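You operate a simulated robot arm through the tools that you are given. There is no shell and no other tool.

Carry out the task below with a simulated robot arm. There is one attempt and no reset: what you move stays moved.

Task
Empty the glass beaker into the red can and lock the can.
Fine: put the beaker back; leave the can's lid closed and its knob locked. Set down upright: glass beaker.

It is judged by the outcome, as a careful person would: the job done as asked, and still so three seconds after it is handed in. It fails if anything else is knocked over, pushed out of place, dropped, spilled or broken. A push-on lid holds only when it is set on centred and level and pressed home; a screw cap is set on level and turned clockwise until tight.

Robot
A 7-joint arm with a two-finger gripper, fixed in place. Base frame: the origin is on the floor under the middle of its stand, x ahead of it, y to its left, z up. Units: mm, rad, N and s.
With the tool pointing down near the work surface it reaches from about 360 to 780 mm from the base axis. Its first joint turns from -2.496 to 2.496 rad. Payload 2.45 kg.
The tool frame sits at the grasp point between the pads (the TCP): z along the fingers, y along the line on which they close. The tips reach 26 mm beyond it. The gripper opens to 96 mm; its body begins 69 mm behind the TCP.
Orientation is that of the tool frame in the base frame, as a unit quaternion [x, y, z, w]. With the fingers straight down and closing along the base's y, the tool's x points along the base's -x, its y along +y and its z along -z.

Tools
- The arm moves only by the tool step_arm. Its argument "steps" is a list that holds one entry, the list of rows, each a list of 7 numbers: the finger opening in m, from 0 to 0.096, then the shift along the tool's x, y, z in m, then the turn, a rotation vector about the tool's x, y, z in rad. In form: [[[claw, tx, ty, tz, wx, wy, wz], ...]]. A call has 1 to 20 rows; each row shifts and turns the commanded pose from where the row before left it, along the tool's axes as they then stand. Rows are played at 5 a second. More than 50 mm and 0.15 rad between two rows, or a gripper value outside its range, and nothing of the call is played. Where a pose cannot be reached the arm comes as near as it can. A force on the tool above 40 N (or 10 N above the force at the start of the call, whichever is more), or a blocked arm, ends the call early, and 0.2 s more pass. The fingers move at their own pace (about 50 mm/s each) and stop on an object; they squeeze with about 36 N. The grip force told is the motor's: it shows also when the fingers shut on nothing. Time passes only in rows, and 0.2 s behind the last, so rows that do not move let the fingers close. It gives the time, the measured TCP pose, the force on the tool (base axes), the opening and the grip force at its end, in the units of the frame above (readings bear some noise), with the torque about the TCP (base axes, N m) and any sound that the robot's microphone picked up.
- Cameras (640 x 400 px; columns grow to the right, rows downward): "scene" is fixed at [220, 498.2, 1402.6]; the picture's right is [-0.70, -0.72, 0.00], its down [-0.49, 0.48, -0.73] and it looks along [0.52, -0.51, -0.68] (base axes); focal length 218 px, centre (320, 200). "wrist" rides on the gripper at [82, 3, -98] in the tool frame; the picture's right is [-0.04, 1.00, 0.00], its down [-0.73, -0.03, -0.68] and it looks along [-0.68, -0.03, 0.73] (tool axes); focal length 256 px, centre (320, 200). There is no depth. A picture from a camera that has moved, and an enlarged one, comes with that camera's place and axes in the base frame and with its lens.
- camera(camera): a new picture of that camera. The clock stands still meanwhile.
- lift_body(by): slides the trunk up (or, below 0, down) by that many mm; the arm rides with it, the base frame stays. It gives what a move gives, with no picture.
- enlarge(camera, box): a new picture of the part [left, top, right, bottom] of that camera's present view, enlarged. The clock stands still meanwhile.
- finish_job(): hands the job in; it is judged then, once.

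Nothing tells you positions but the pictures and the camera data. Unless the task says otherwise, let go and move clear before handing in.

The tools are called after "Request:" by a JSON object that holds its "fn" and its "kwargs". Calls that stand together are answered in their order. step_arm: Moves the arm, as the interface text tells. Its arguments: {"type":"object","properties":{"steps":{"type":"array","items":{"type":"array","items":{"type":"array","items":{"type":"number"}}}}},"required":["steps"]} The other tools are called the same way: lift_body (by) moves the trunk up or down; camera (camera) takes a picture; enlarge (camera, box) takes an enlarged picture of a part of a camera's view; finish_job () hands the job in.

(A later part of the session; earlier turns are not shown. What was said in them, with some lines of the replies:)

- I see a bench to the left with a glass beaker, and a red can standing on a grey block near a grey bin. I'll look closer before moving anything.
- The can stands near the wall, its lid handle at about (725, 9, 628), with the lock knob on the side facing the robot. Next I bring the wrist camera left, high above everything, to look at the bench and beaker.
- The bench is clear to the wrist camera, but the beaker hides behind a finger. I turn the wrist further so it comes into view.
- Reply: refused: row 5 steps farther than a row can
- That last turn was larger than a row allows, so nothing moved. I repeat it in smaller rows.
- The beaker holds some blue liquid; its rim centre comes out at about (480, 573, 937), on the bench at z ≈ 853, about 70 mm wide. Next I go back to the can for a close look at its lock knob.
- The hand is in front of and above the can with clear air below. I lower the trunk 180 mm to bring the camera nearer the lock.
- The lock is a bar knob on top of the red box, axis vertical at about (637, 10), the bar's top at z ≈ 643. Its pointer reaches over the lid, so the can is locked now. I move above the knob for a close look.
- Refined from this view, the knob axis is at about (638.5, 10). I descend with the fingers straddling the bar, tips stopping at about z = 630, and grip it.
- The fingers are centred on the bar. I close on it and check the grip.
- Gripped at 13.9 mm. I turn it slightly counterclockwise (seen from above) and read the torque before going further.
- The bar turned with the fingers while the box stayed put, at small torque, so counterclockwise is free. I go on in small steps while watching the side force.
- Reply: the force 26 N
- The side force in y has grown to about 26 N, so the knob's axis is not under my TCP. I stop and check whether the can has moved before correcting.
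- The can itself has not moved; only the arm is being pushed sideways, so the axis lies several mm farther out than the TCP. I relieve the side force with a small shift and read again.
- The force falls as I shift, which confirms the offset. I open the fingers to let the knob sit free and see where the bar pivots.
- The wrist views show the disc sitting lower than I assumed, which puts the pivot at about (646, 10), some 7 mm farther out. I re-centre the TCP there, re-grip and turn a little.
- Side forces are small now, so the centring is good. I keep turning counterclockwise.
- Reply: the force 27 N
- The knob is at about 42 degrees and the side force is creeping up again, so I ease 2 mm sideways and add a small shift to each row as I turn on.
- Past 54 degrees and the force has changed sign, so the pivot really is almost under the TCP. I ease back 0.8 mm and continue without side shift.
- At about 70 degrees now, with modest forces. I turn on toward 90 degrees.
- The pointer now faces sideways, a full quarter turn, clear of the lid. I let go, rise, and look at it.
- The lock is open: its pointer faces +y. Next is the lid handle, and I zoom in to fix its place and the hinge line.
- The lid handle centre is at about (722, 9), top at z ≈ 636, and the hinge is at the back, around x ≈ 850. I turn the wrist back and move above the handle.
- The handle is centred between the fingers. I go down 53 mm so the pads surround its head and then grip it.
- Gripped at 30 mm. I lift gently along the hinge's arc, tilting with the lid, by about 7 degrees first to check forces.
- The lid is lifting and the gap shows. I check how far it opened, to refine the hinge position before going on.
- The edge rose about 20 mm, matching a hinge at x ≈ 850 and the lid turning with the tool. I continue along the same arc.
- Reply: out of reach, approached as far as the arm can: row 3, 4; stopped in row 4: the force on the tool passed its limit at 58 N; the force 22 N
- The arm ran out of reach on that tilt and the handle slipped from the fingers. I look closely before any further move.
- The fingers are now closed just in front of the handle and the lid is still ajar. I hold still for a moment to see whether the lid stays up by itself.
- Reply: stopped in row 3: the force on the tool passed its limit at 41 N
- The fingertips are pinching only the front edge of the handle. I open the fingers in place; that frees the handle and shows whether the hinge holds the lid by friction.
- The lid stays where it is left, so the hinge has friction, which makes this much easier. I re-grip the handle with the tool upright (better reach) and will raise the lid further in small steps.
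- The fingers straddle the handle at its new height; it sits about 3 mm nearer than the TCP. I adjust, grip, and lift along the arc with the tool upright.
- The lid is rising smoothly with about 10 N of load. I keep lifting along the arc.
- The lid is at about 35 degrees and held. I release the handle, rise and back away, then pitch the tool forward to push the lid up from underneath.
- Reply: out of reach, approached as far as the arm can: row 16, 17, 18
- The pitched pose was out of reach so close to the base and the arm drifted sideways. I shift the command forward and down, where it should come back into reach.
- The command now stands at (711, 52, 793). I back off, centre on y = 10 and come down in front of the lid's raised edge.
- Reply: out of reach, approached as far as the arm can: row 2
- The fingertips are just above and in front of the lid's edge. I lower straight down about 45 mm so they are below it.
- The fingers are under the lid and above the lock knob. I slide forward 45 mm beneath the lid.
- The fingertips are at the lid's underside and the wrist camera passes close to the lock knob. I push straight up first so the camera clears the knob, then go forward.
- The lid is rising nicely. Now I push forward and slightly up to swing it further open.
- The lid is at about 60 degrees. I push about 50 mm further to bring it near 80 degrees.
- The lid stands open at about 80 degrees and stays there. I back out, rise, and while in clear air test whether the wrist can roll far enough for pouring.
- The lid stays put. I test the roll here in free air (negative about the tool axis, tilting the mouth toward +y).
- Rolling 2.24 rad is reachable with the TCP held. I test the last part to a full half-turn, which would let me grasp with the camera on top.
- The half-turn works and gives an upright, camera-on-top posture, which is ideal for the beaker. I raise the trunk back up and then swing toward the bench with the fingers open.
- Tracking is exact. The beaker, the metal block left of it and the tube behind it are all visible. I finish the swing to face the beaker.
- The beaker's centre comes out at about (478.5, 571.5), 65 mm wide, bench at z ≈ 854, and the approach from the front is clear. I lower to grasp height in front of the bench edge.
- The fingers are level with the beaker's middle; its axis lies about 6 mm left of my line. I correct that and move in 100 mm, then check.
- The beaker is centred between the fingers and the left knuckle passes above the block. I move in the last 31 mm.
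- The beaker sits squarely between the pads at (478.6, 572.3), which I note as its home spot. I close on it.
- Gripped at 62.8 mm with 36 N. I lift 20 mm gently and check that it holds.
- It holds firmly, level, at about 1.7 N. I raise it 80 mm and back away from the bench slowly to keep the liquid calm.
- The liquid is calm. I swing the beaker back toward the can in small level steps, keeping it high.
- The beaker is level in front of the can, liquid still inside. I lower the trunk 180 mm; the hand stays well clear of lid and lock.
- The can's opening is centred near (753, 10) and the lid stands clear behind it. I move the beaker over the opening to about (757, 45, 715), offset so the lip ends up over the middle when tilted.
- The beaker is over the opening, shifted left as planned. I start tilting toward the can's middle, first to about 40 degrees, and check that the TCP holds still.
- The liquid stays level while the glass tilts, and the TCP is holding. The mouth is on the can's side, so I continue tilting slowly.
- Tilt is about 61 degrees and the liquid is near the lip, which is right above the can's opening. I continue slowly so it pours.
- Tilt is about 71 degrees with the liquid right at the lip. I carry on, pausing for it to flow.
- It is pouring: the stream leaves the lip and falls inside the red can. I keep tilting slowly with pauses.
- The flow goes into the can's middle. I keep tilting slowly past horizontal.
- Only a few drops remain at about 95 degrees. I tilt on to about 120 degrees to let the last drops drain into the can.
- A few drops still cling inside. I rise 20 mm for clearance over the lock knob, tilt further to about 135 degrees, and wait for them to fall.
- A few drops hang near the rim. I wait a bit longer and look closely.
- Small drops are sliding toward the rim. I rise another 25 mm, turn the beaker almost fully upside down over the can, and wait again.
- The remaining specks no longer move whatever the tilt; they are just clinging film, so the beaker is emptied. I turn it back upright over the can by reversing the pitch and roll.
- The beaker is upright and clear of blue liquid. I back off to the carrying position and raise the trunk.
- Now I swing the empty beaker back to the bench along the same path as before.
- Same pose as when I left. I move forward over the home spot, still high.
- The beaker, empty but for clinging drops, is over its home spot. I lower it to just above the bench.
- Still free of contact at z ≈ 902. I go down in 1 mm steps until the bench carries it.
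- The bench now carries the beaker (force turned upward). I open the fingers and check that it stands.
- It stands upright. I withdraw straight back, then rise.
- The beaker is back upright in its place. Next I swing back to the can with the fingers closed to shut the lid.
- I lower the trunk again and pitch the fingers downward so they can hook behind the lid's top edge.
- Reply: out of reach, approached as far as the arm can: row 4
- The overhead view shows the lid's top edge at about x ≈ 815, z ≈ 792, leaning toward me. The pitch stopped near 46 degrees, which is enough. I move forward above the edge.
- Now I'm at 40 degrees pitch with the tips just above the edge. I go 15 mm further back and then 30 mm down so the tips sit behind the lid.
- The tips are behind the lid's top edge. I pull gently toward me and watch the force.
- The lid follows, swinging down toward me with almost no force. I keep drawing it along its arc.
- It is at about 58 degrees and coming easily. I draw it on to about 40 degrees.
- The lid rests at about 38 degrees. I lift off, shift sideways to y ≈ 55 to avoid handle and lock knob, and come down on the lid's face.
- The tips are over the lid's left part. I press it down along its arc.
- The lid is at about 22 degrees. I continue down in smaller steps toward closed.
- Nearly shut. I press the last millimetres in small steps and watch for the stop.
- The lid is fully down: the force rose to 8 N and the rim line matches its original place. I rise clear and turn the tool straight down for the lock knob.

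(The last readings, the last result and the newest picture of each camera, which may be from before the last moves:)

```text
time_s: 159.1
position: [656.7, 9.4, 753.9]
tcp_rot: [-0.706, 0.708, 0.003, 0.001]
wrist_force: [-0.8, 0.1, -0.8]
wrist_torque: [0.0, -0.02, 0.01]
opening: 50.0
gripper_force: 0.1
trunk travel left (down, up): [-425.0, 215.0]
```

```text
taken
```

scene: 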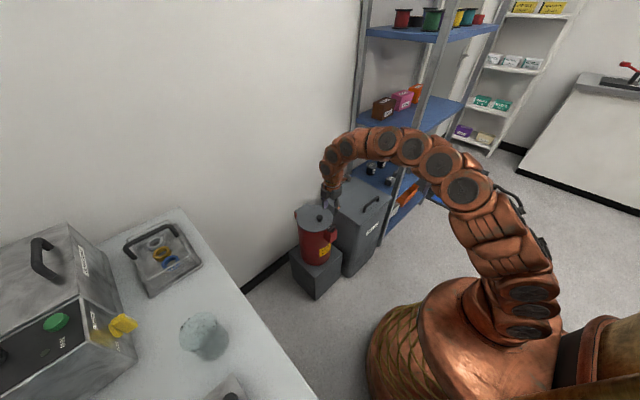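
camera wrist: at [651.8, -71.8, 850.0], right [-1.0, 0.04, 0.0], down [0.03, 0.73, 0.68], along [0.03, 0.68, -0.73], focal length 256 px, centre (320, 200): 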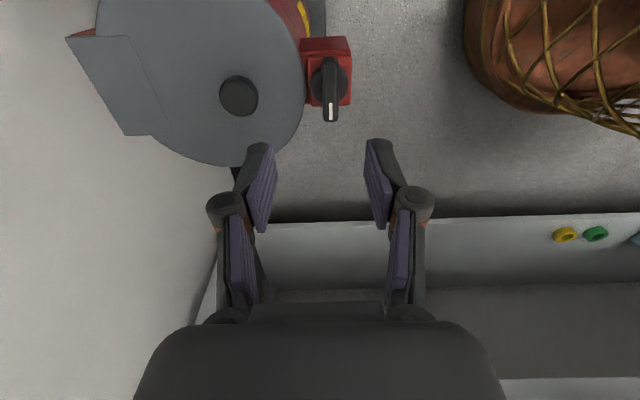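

The tool points straight down with the fingers set to grip the sideways bar. I move over the knob's pivot at (647, 9) and lower to z = 700 for a check.

Request:
{"fn": "step_arm", "kwargs": {"steps": [[[0.05, 0.0007, 0.0095, 0.014, 0, 0, 0], [0.05, 0, 0, 0.02, 0, 0, 0], [0.05, 0, 0, 0.02, 0, 0, 0], [0.05, 0, 0, 0, 0, 0, 0]]]}}

Request:
{"fn": "enlarge", "kwargs": {"camera": "wrist", "box": [250, 60, 410, 220]}}

Request:
{"fn": "step_arm", "kwargs": {"steps": [[[0.05, 0, 0, 0, 0, 0, 0]]]}}

```text
time_s: 160.1
position: [648.9, 9.5, 699.2]
tcp_rot: [-0.706, 0.708, 0.001, 0.002]
wrist_force: [-0.1, -0.7, 0.9]
wrist_torque: [0.03, -0.04, 0.02]
opening: 50.0
gripper_force: 0.1
trunk travel left (down, up): [-425.0, 215.0]
```

```text
2.50 times, centred on (330, 140) of wrist
camera zoom: at [642.4, -72.5, 796.7], right [-1.0, 0.04, 0.0], down [0.03, 0.73, 0.68], along [0.03, 0.68, -0.73], focal length 640 px, centre (295, 350)
```

zoom: 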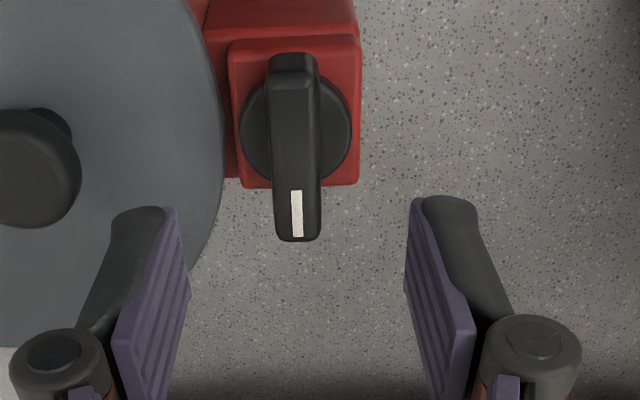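

```text
time_s: 160.5
position: [648.3, 9.4, 700.0]
tcp_rot: [-0.705, 0.709, 0.003, 0.003]
wrist_force: [1.3, -0.3, 0.5]
wrist_torque: [-0.01, -0.01, 0.01]
opening: 50.0
gripper_force: 0.0
trunk travel left (down, up): [-425.0, 215.0]
```

The camera position matches the one when I released the knob, so I'm centred on it. I descend and grip the bar.

Request:
{"fn": "step_arm", "kwargs": {"steps": [[[0.045, 0, 0, 0.016, 0, 0, 0], [0.045, 0, 0, 0.014, 0, 0, 0], [0.045, 0, 0, 0.0115, 0, 0, 0], [0.045, 0, 0, 0, 0, 0, 0]]]}}

Request:
{"fn": "enlarge", "kwargs": {"camera": "wrist", "box": [250, 60, 410, 220]}}

Request:
{"fn": "step_arm", "kwargs": {"steps": [[[0.0, 0, 0, 0, 0, 0, 0], [0.0, 0, 0, 0, 0, 0, 0], [0.0, 0, 0, 0, 0, 0, 0], [0.0, 0, 0, 0, 0, 0, 0]]]}}

```text
time_s: 161.5
position: [648.4, 10.2, 657.6]
tcp_rot: [-0.706, 0.708, 0.001, 0.002]
wrist_force: [-0.2, 0.1, 0.9]
wrist_torque: [0.0, -0.01, -0.01]
opening: 45.0
gripper_force: 0.0
trunk travel left (down, up): [-425.0, 215.0]
```

```text
2.50 times, centred on (330, 140) of wrist
camera zoom: at [642.9, -72.1, 754.6], right [-1.0, 0.04, 0.0], down [0.03, 0.73, 0.68], along [0.03, 0.68, -0.73], focal length 640 px, centre (295, 350)
```

zoom: 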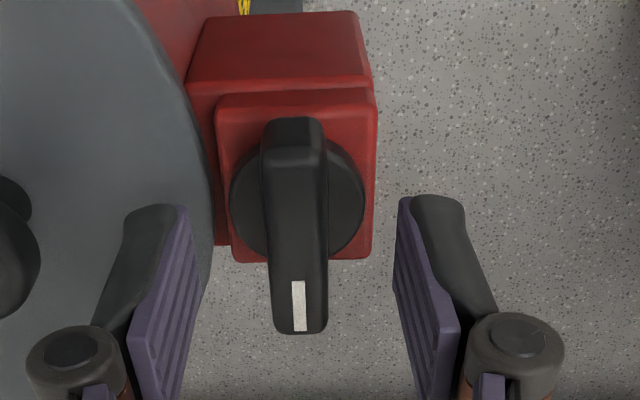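

```text
time_s: 162.5
position: [647.4, 9.7, 657.0]
tcp_rot: [-0.706, 0.708, 0.003, 0.002]
wrist_force: [-5.6, -0.1, 0.3]
wrist_torque: [0.02, 0.12, 0.04]
opening: 13.6
gripper_force: 40.9
trunk travel left (down, up): [-425.0, 215.0]
```

Gripped at 13.6 mm. I turn it clockwise, back toward the lid, in small steps.

Request:
{"fn": "step_arm", "kwargs": {"steps": [[[0.0, 0, 0.0005, 0, 0, 0, 0.065], [0.0, 0, 0, 0, 0, 0, 0.065], [0.0, 0, 0, 0, 0, 0, 0.065], [0.0, 0, 0, 0, 0, 0, 0.065], [0.0, 0, 0, 0, 0, 0, 0.065], [0.0, 0, 0, 0, 0, 0, 0]]]}}

Request:
{"fn": "enlarge", "kwargs": {"camera": "wrist", "box": [250, 60, 410, 220]}}

```text
time_s: 163.9
position: [648.2, 10.8, 658.2]
tcp_rot: [-0.581, 0.814, 0.002, 0.001]
wrist_force: [-3.5, -9.9, -10.0]
wrist_torque: [-0.61, 0.15, 0.0]
opening: 14.2
gripper_force: 40.5
trunk travel left (down, up): [-425.0, 215.0]
```

```text
2.50 times, centred on (330, 140) of wrist
camera zoom: at [616.7, -66.6, 754.7], right [-0.93, 0.36, 0.0], down [0.27, 0.68, 0.68], along [0.24, 0.64, -0.73], focal length 640 px, centre (295, 350)
```

zoom: 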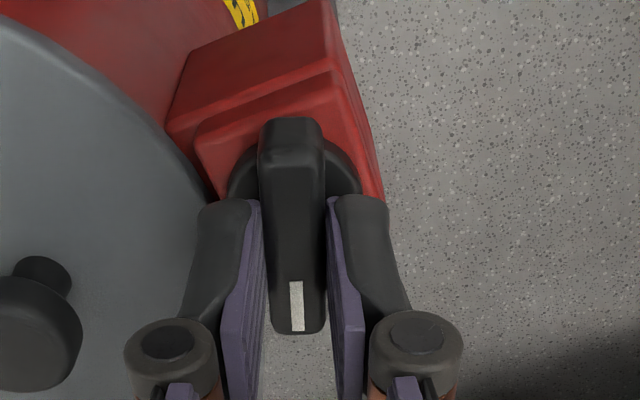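

It turns with modest force. I ease slightly and carry on.

Request:
{"fn": "step_arm", "kwargs": {"steps": [[[0.0, 0.0008, 0, 0, 0, 0, 0], [0.0, 0, 0, 0, 0, 0, 0.07], [0.0, 0, 0, 0, 0, 0, 0.07], [0.0, 0, 0, 0, 0, 0, 0.07], [0.0, 0, 0, 0, 0, 0, 0.07], [0.0, 0, 0, 0, 0, 0, 0.07], [0.0, 0, 0, 0, 0, 0, 0]]]}}

```text
time_s: 165.5
position: [648.7, 9.7, 657.3]
tcp_rot: [-0.432, 0.902, 0.003, 0.0]
wrist_force: [-3.7, 0.0, -19.1]
wrist_torque: [0.06, 0.01, -0.02]
opening: 13.9
gripper_force: 40.4
trunk travel left (down, up): [-425.0, 215.0]
```

Request:
{"fn": "step_arm", "kwargs": {"steps": [[[0.0, 0, 0, 0.0012, 0, 0, 0], [0.0, 0, 0, 0, 0, 0, 0.07], [0.0, 0, 0, 0, 0, 0, 0.07], [0.0, 0, 0, 0, 0, 0, 0.07], [0.0, 0, 0, 0, 0, 0, 0.07], [0.0, 0, 0, 0, 0, 0, 0]]]}}

Request:
{"fn": "enlarge", "kwargs": {"camera": "wrist", "box": [250, 60, 410, 220]}}

```text
time_s: 166.9
position: [647.9, 9.1, 657.4]
tcp_rot: [-0.301, 0.954, 0.003, 0.002]
wrist_force: [1.9, 4.3, -0.4]
wrist_torque: [0.47, -0.41, 0.03]
opening: 13.7
gripper_force: 40.0
trunk travel left (down, up): [-425.0, 215.0]
```

```text
2.50 times, centred on (330, 140) of wrist
camera zoom: at [577.4, -34.8, 754.8], right [-0.54, 0.84, 0.0], down [0.62, 0.39, 0.68], along [0.57, 0.37, -0.73], focal length 640 px, centre (295, 350)
```

zoom: 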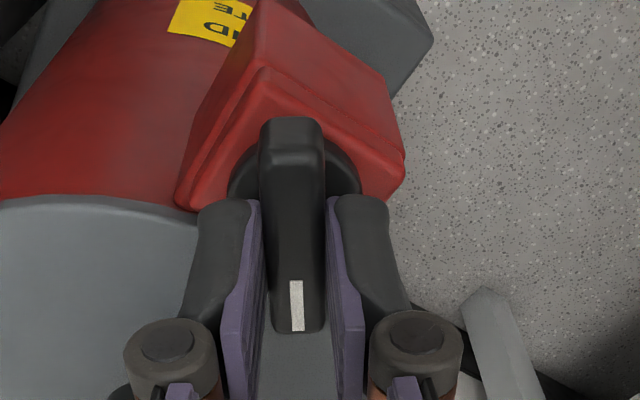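

About 55 degrees done, 35 to go, forces small. I continue.

Request:
{"fn": "step_arm", "kwargs": {"steps": [[[0.0, 0, 0, 0, 0, 0, 0.07], [0.0, 0, 0, 0, 0, 0, 0.07], [0.0, 0, 0, 0, 0, 0, 0.07], [0.0, 0, 0, 0, 0, 0, 0.07], [0.0, 0, 0, 0, 0, 0, 0.07], [0.0, 0, 0, 0, 0, 0, 0]]]}}

```text
time_s: 168.3
position: [648.7, 11.0, 656.8]
tcp_rot: [-0.13, 0.991, 0.002, 0.002]
wrist_force: [11.8, 4.5, 11.7]
wrist_torque: [0.06, -0.07, 0.01]
opening: 14.2
gripper_force: 40.5
trunk travel left (down, up): [-425.0, 215.0]
```

Request:
{"fn": "step_arm", "kwargs": {"steps": [[[0.0, -0.001, 0, -0.0007, 0, 0, 0], [0.0, 0, 0, 0, 0, 0, 0.065], [0.0, 0, 0, 0, 0, 0, 0.065], [0.0, 0, 0, 0, 0, 0, 0.065], [0.0, 0, 0, 0, 0, 0, 0.065], [0.0, 0, 0, 0, 0, 0, 0]]]}}

Request:
{"fn": "enlarge", "kwargs": {"camera": "wrist", "box": [250, 60, 410, 220]}}

```text
time_s: 169.7
position: [646.4, 10.1, 656.4]
tcp_rot: [-0.001, 1.0, 0.002, 0.0]
wrist_force: [0.5, -0.8, 14.2]
wrist_torque: [-0.06, 0.92, -0.01]
opening: 13.8
gripper_force: 40.0
trunk travel left (down, up): [-425.0, 215.0]
```

```text
2.50 times, centred on (330, 140) of wrist
camera zoom: at [564.6, 12.4, 755.1], right [0.04, 1.0, 0.01], down [0.73, -0.03, 0.68], along [0.68, -0.02, -0.73], focal length 640 px, centre (295, 350)
```

zoom: 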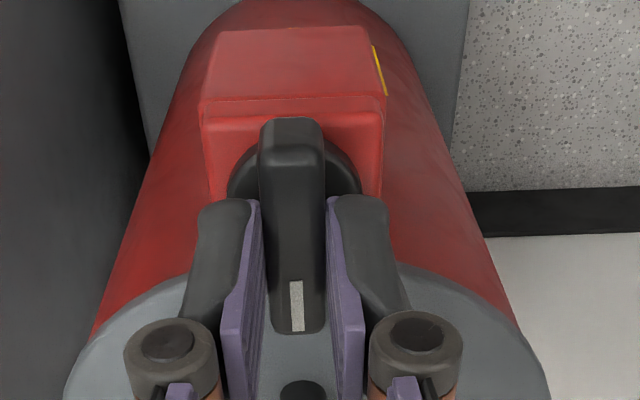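

The pointer is over the lid again. I nudge a little further to feel whether it is at its stop.

Request:
{"fn": "step_arm", "kwargs": {"steps": [[[0.0, 0, 0, -0.0008, 0, 0, 0.03], [0.0, 0, 0, 0, 0, 0, 0.03], [0.0, 0, 0, 0, 0, 0, 0]]]}}

Request:
{"fn": "enlarge", "kwargs": {"camera": "wrist", "box": [250, 60, 410, 220]}}

```text
time_s: 170.5
position: [648.2, 9.9, 657.6]
tcp_rot: [0.028, 1.0, 0.003, -0.001]
wrist_force: [0.1, -5.5, -3.8]
wrist_torque: [-0.16, -0.89, 1.14]
opening: 14.6
gripper_force: 40.6
trunk travel left (down, up): [-425.0, 215.0]
```

```text
2.50 times, centred on (330, 140) of wrist
camera zoom: at [565.1, 17.2, 755.2], right [0.1, 1.0, 0.0], down [0.73, -0.07, 0.68], along [0.68, -0.06, -0.73], focal length 640 px, centre (295, 350)
```

zoom: 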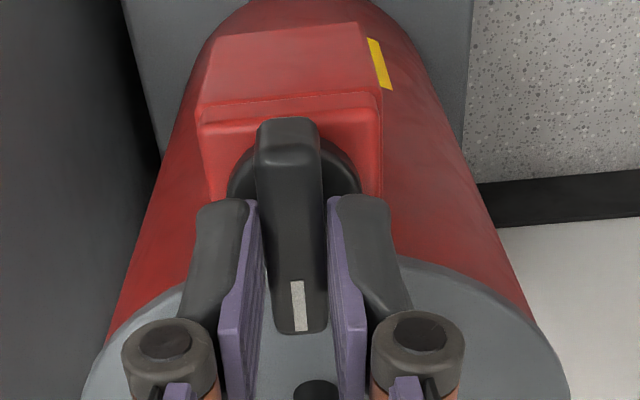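

The torque jumped to over 1 N·m and the bar no longer follows: it is hard against its locked stop. I ease back that nudge, let go and rise clear.

Request:
{"fn": "step_arm", "kwargs": {"steps": [[[0.0, 0, 0, 0, 0, 0, -0.045], [0.03, 0, 0, 0, 0, 0, 0], [0.05, 0, 0, 0, 0, 0, 0], [0.05, 0, 0, 0, 0, 0, 0], [0.05, 0, 0, -0.02, 0, 0, 0], [0.05, 0, 0, -0.03, 0, 0, 0], [0.05, 0, 0, -0.03, 0, 0, 0], [0.05, 0, 0, -0.03, 0, 0, 0], [0.05, 0.03, 0, 0, 0, 0, 0], [0.05, 0.03, 0, 0, 0, 0, 0], [0.05, 0, 0, 0, 0, 0, 0]]]}}

Request:
{"fn": "camera", "kwargs": {"camera": "wrist"}}

Request:
{"fn": "enlarge", "kwargs": {"camera": "wrist", "box": [230, 40, 430, 240]}}

Request:
{"fn": "enlarge", "kwargs": {"camera": "scene", "box": [290, 195, 350, 255]}}

Request:
{"fn": "camera", "kwargs": {"camera": "scene"}}

```text
time_s: 172.9
position: [588.9, 10.5, 766.8]
tcp_rot: [0.006, 1.0, 0.003, 0.0]
wrist_force: [0.6, 0.4, -0.7]
wrist_torque: [0.01, 0.01, 0.02]
opening: 50.2
gripper_force: 0.0
trunk travel left (down, up): [-425.0, 215.0]
```

```text
taken
camera wrist: at [504.7, 14.4, 863.8], right [0.05, 1.0, 0.01], down [0.73, -0.04, 0.68], along [0.68, -0.03, -0.73], focal length 256 px, centre (320, 200)
```

wrist: 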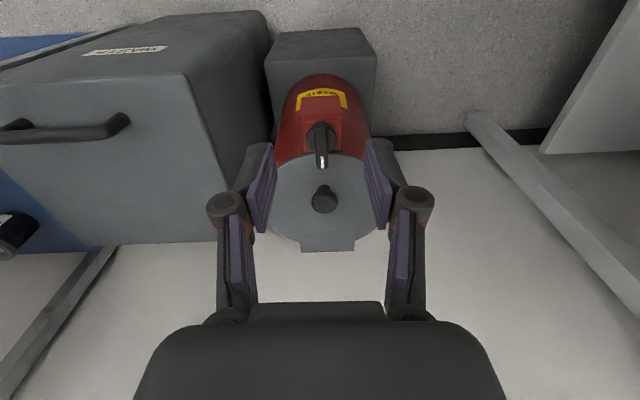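

```text
2.00 times, centred on (330, 140) of wrist
camera zoom: at [504.7, 14.4, 863.8], right [0.05, 1.0, 0.01], down [0.73, -0.04, 0.68], along [0.68, -0.03, -0.73], focal length 512 px, centre (300, 320)
```

zoom: 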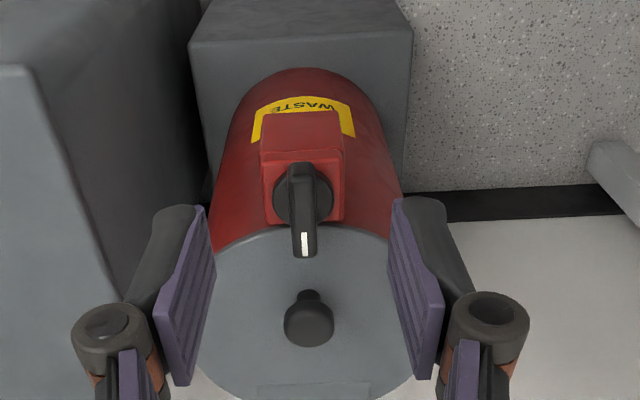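

```text
6.67 times, centred on (320, 225) of scene
camera zoom: at [220.0, 498.2, 1402.6], right [-0.7, -0.72, 0.0], down [-0.49, 0.48, -0.73], along [0.52, -0.51, -0.68], focal length 1453 px, centre (320, 33)
```

zoom: 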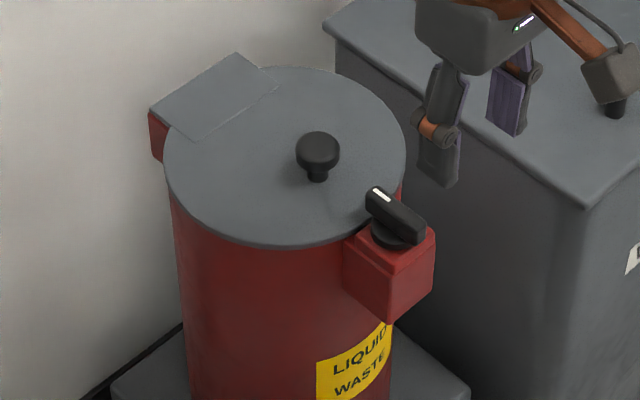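

```text
taken
```

scene: 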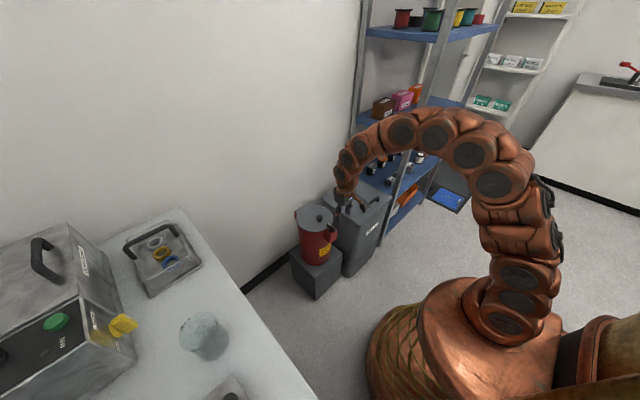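

Lid closed, pointer over the lid exactly as it was when locked at the start, can unmoved. I make a final check of the beaker, bench and floor for spills.

Request:
{"fn": "enlarge", "kwargs": {"camera": "scene", "box": [120, 200, 320, 400]}}

Request:
{"fn": "enlarge", "kwargs": {"camera": "scene", "box": [230, 180, 430, 330]}}

```text
2.00 times, centred on (220, 300) of scene
camera zoom: at [220.0, 498.2, 1402.6], right [-0.7, -0.72, 0.0], down [-0.49, 0.48, -0.73], along [0.52, -0.51, -0.68], focal length 436 px, centre (520, 0)
```

zoom: 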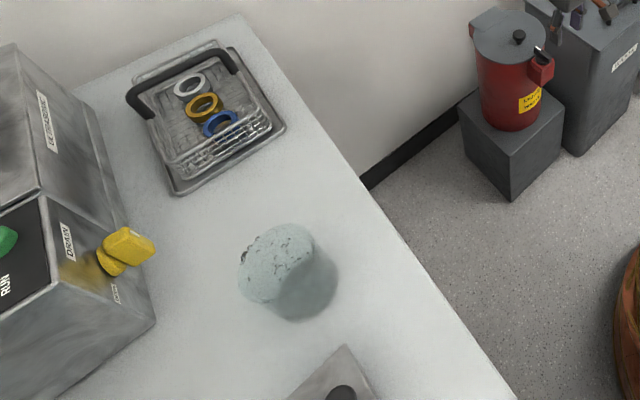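

```text
2.67 times, centred on (330, 255) of scene
camera zoom: at [220.0, 498.2, 1402.6], right [-0.7, -0.72, 0.0], down [-0.49, 0.48, -0.73], along [0.52, -0.51, -0.68], focal length 581 px, centre (293, 53)
```

zoom: 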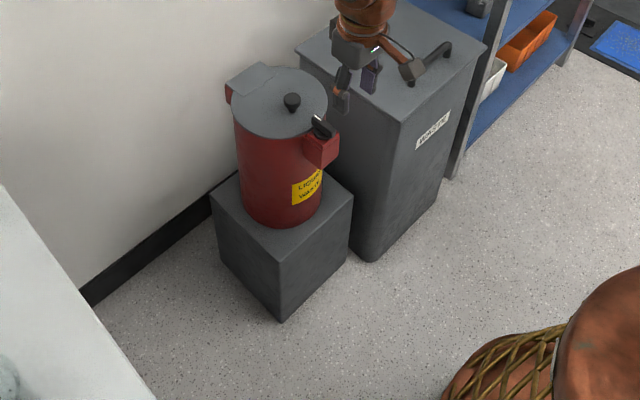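

The beaker is back upright in its place, emptied except for a few clinging drops. The can's lid is closed and its knob is back at the locked stop, nothing is spilled or moved, and the arm is clear. I hand the job in.

Request:
{"fn": "finish_job", "kwargs": {}}

```text
The job is handed in.
```

The blue liquid is in the red can, the can is shut and locked, and the beaker is back upright on the bench. The job is handed in.

- **Beaker:** It stands within a couple of millimetres of where it started. A few small drops still cling to the inside; they did not move even with the beaker almost upside down.
- **Can:** The lid is fully down. The lock knob is against its hard stop with the pointer over the lid, exactly as it was at the start.
- **Surroundings:** I saw no spills, and nothing else looked moved in the final pictures.

While I was opening the lid the arm ran out of reach, and the handle slipped from the fingers. The force on the tool briefly reached 58 N. The hinge held the lid where it was, and the can had not moved when I checked it afterwards.
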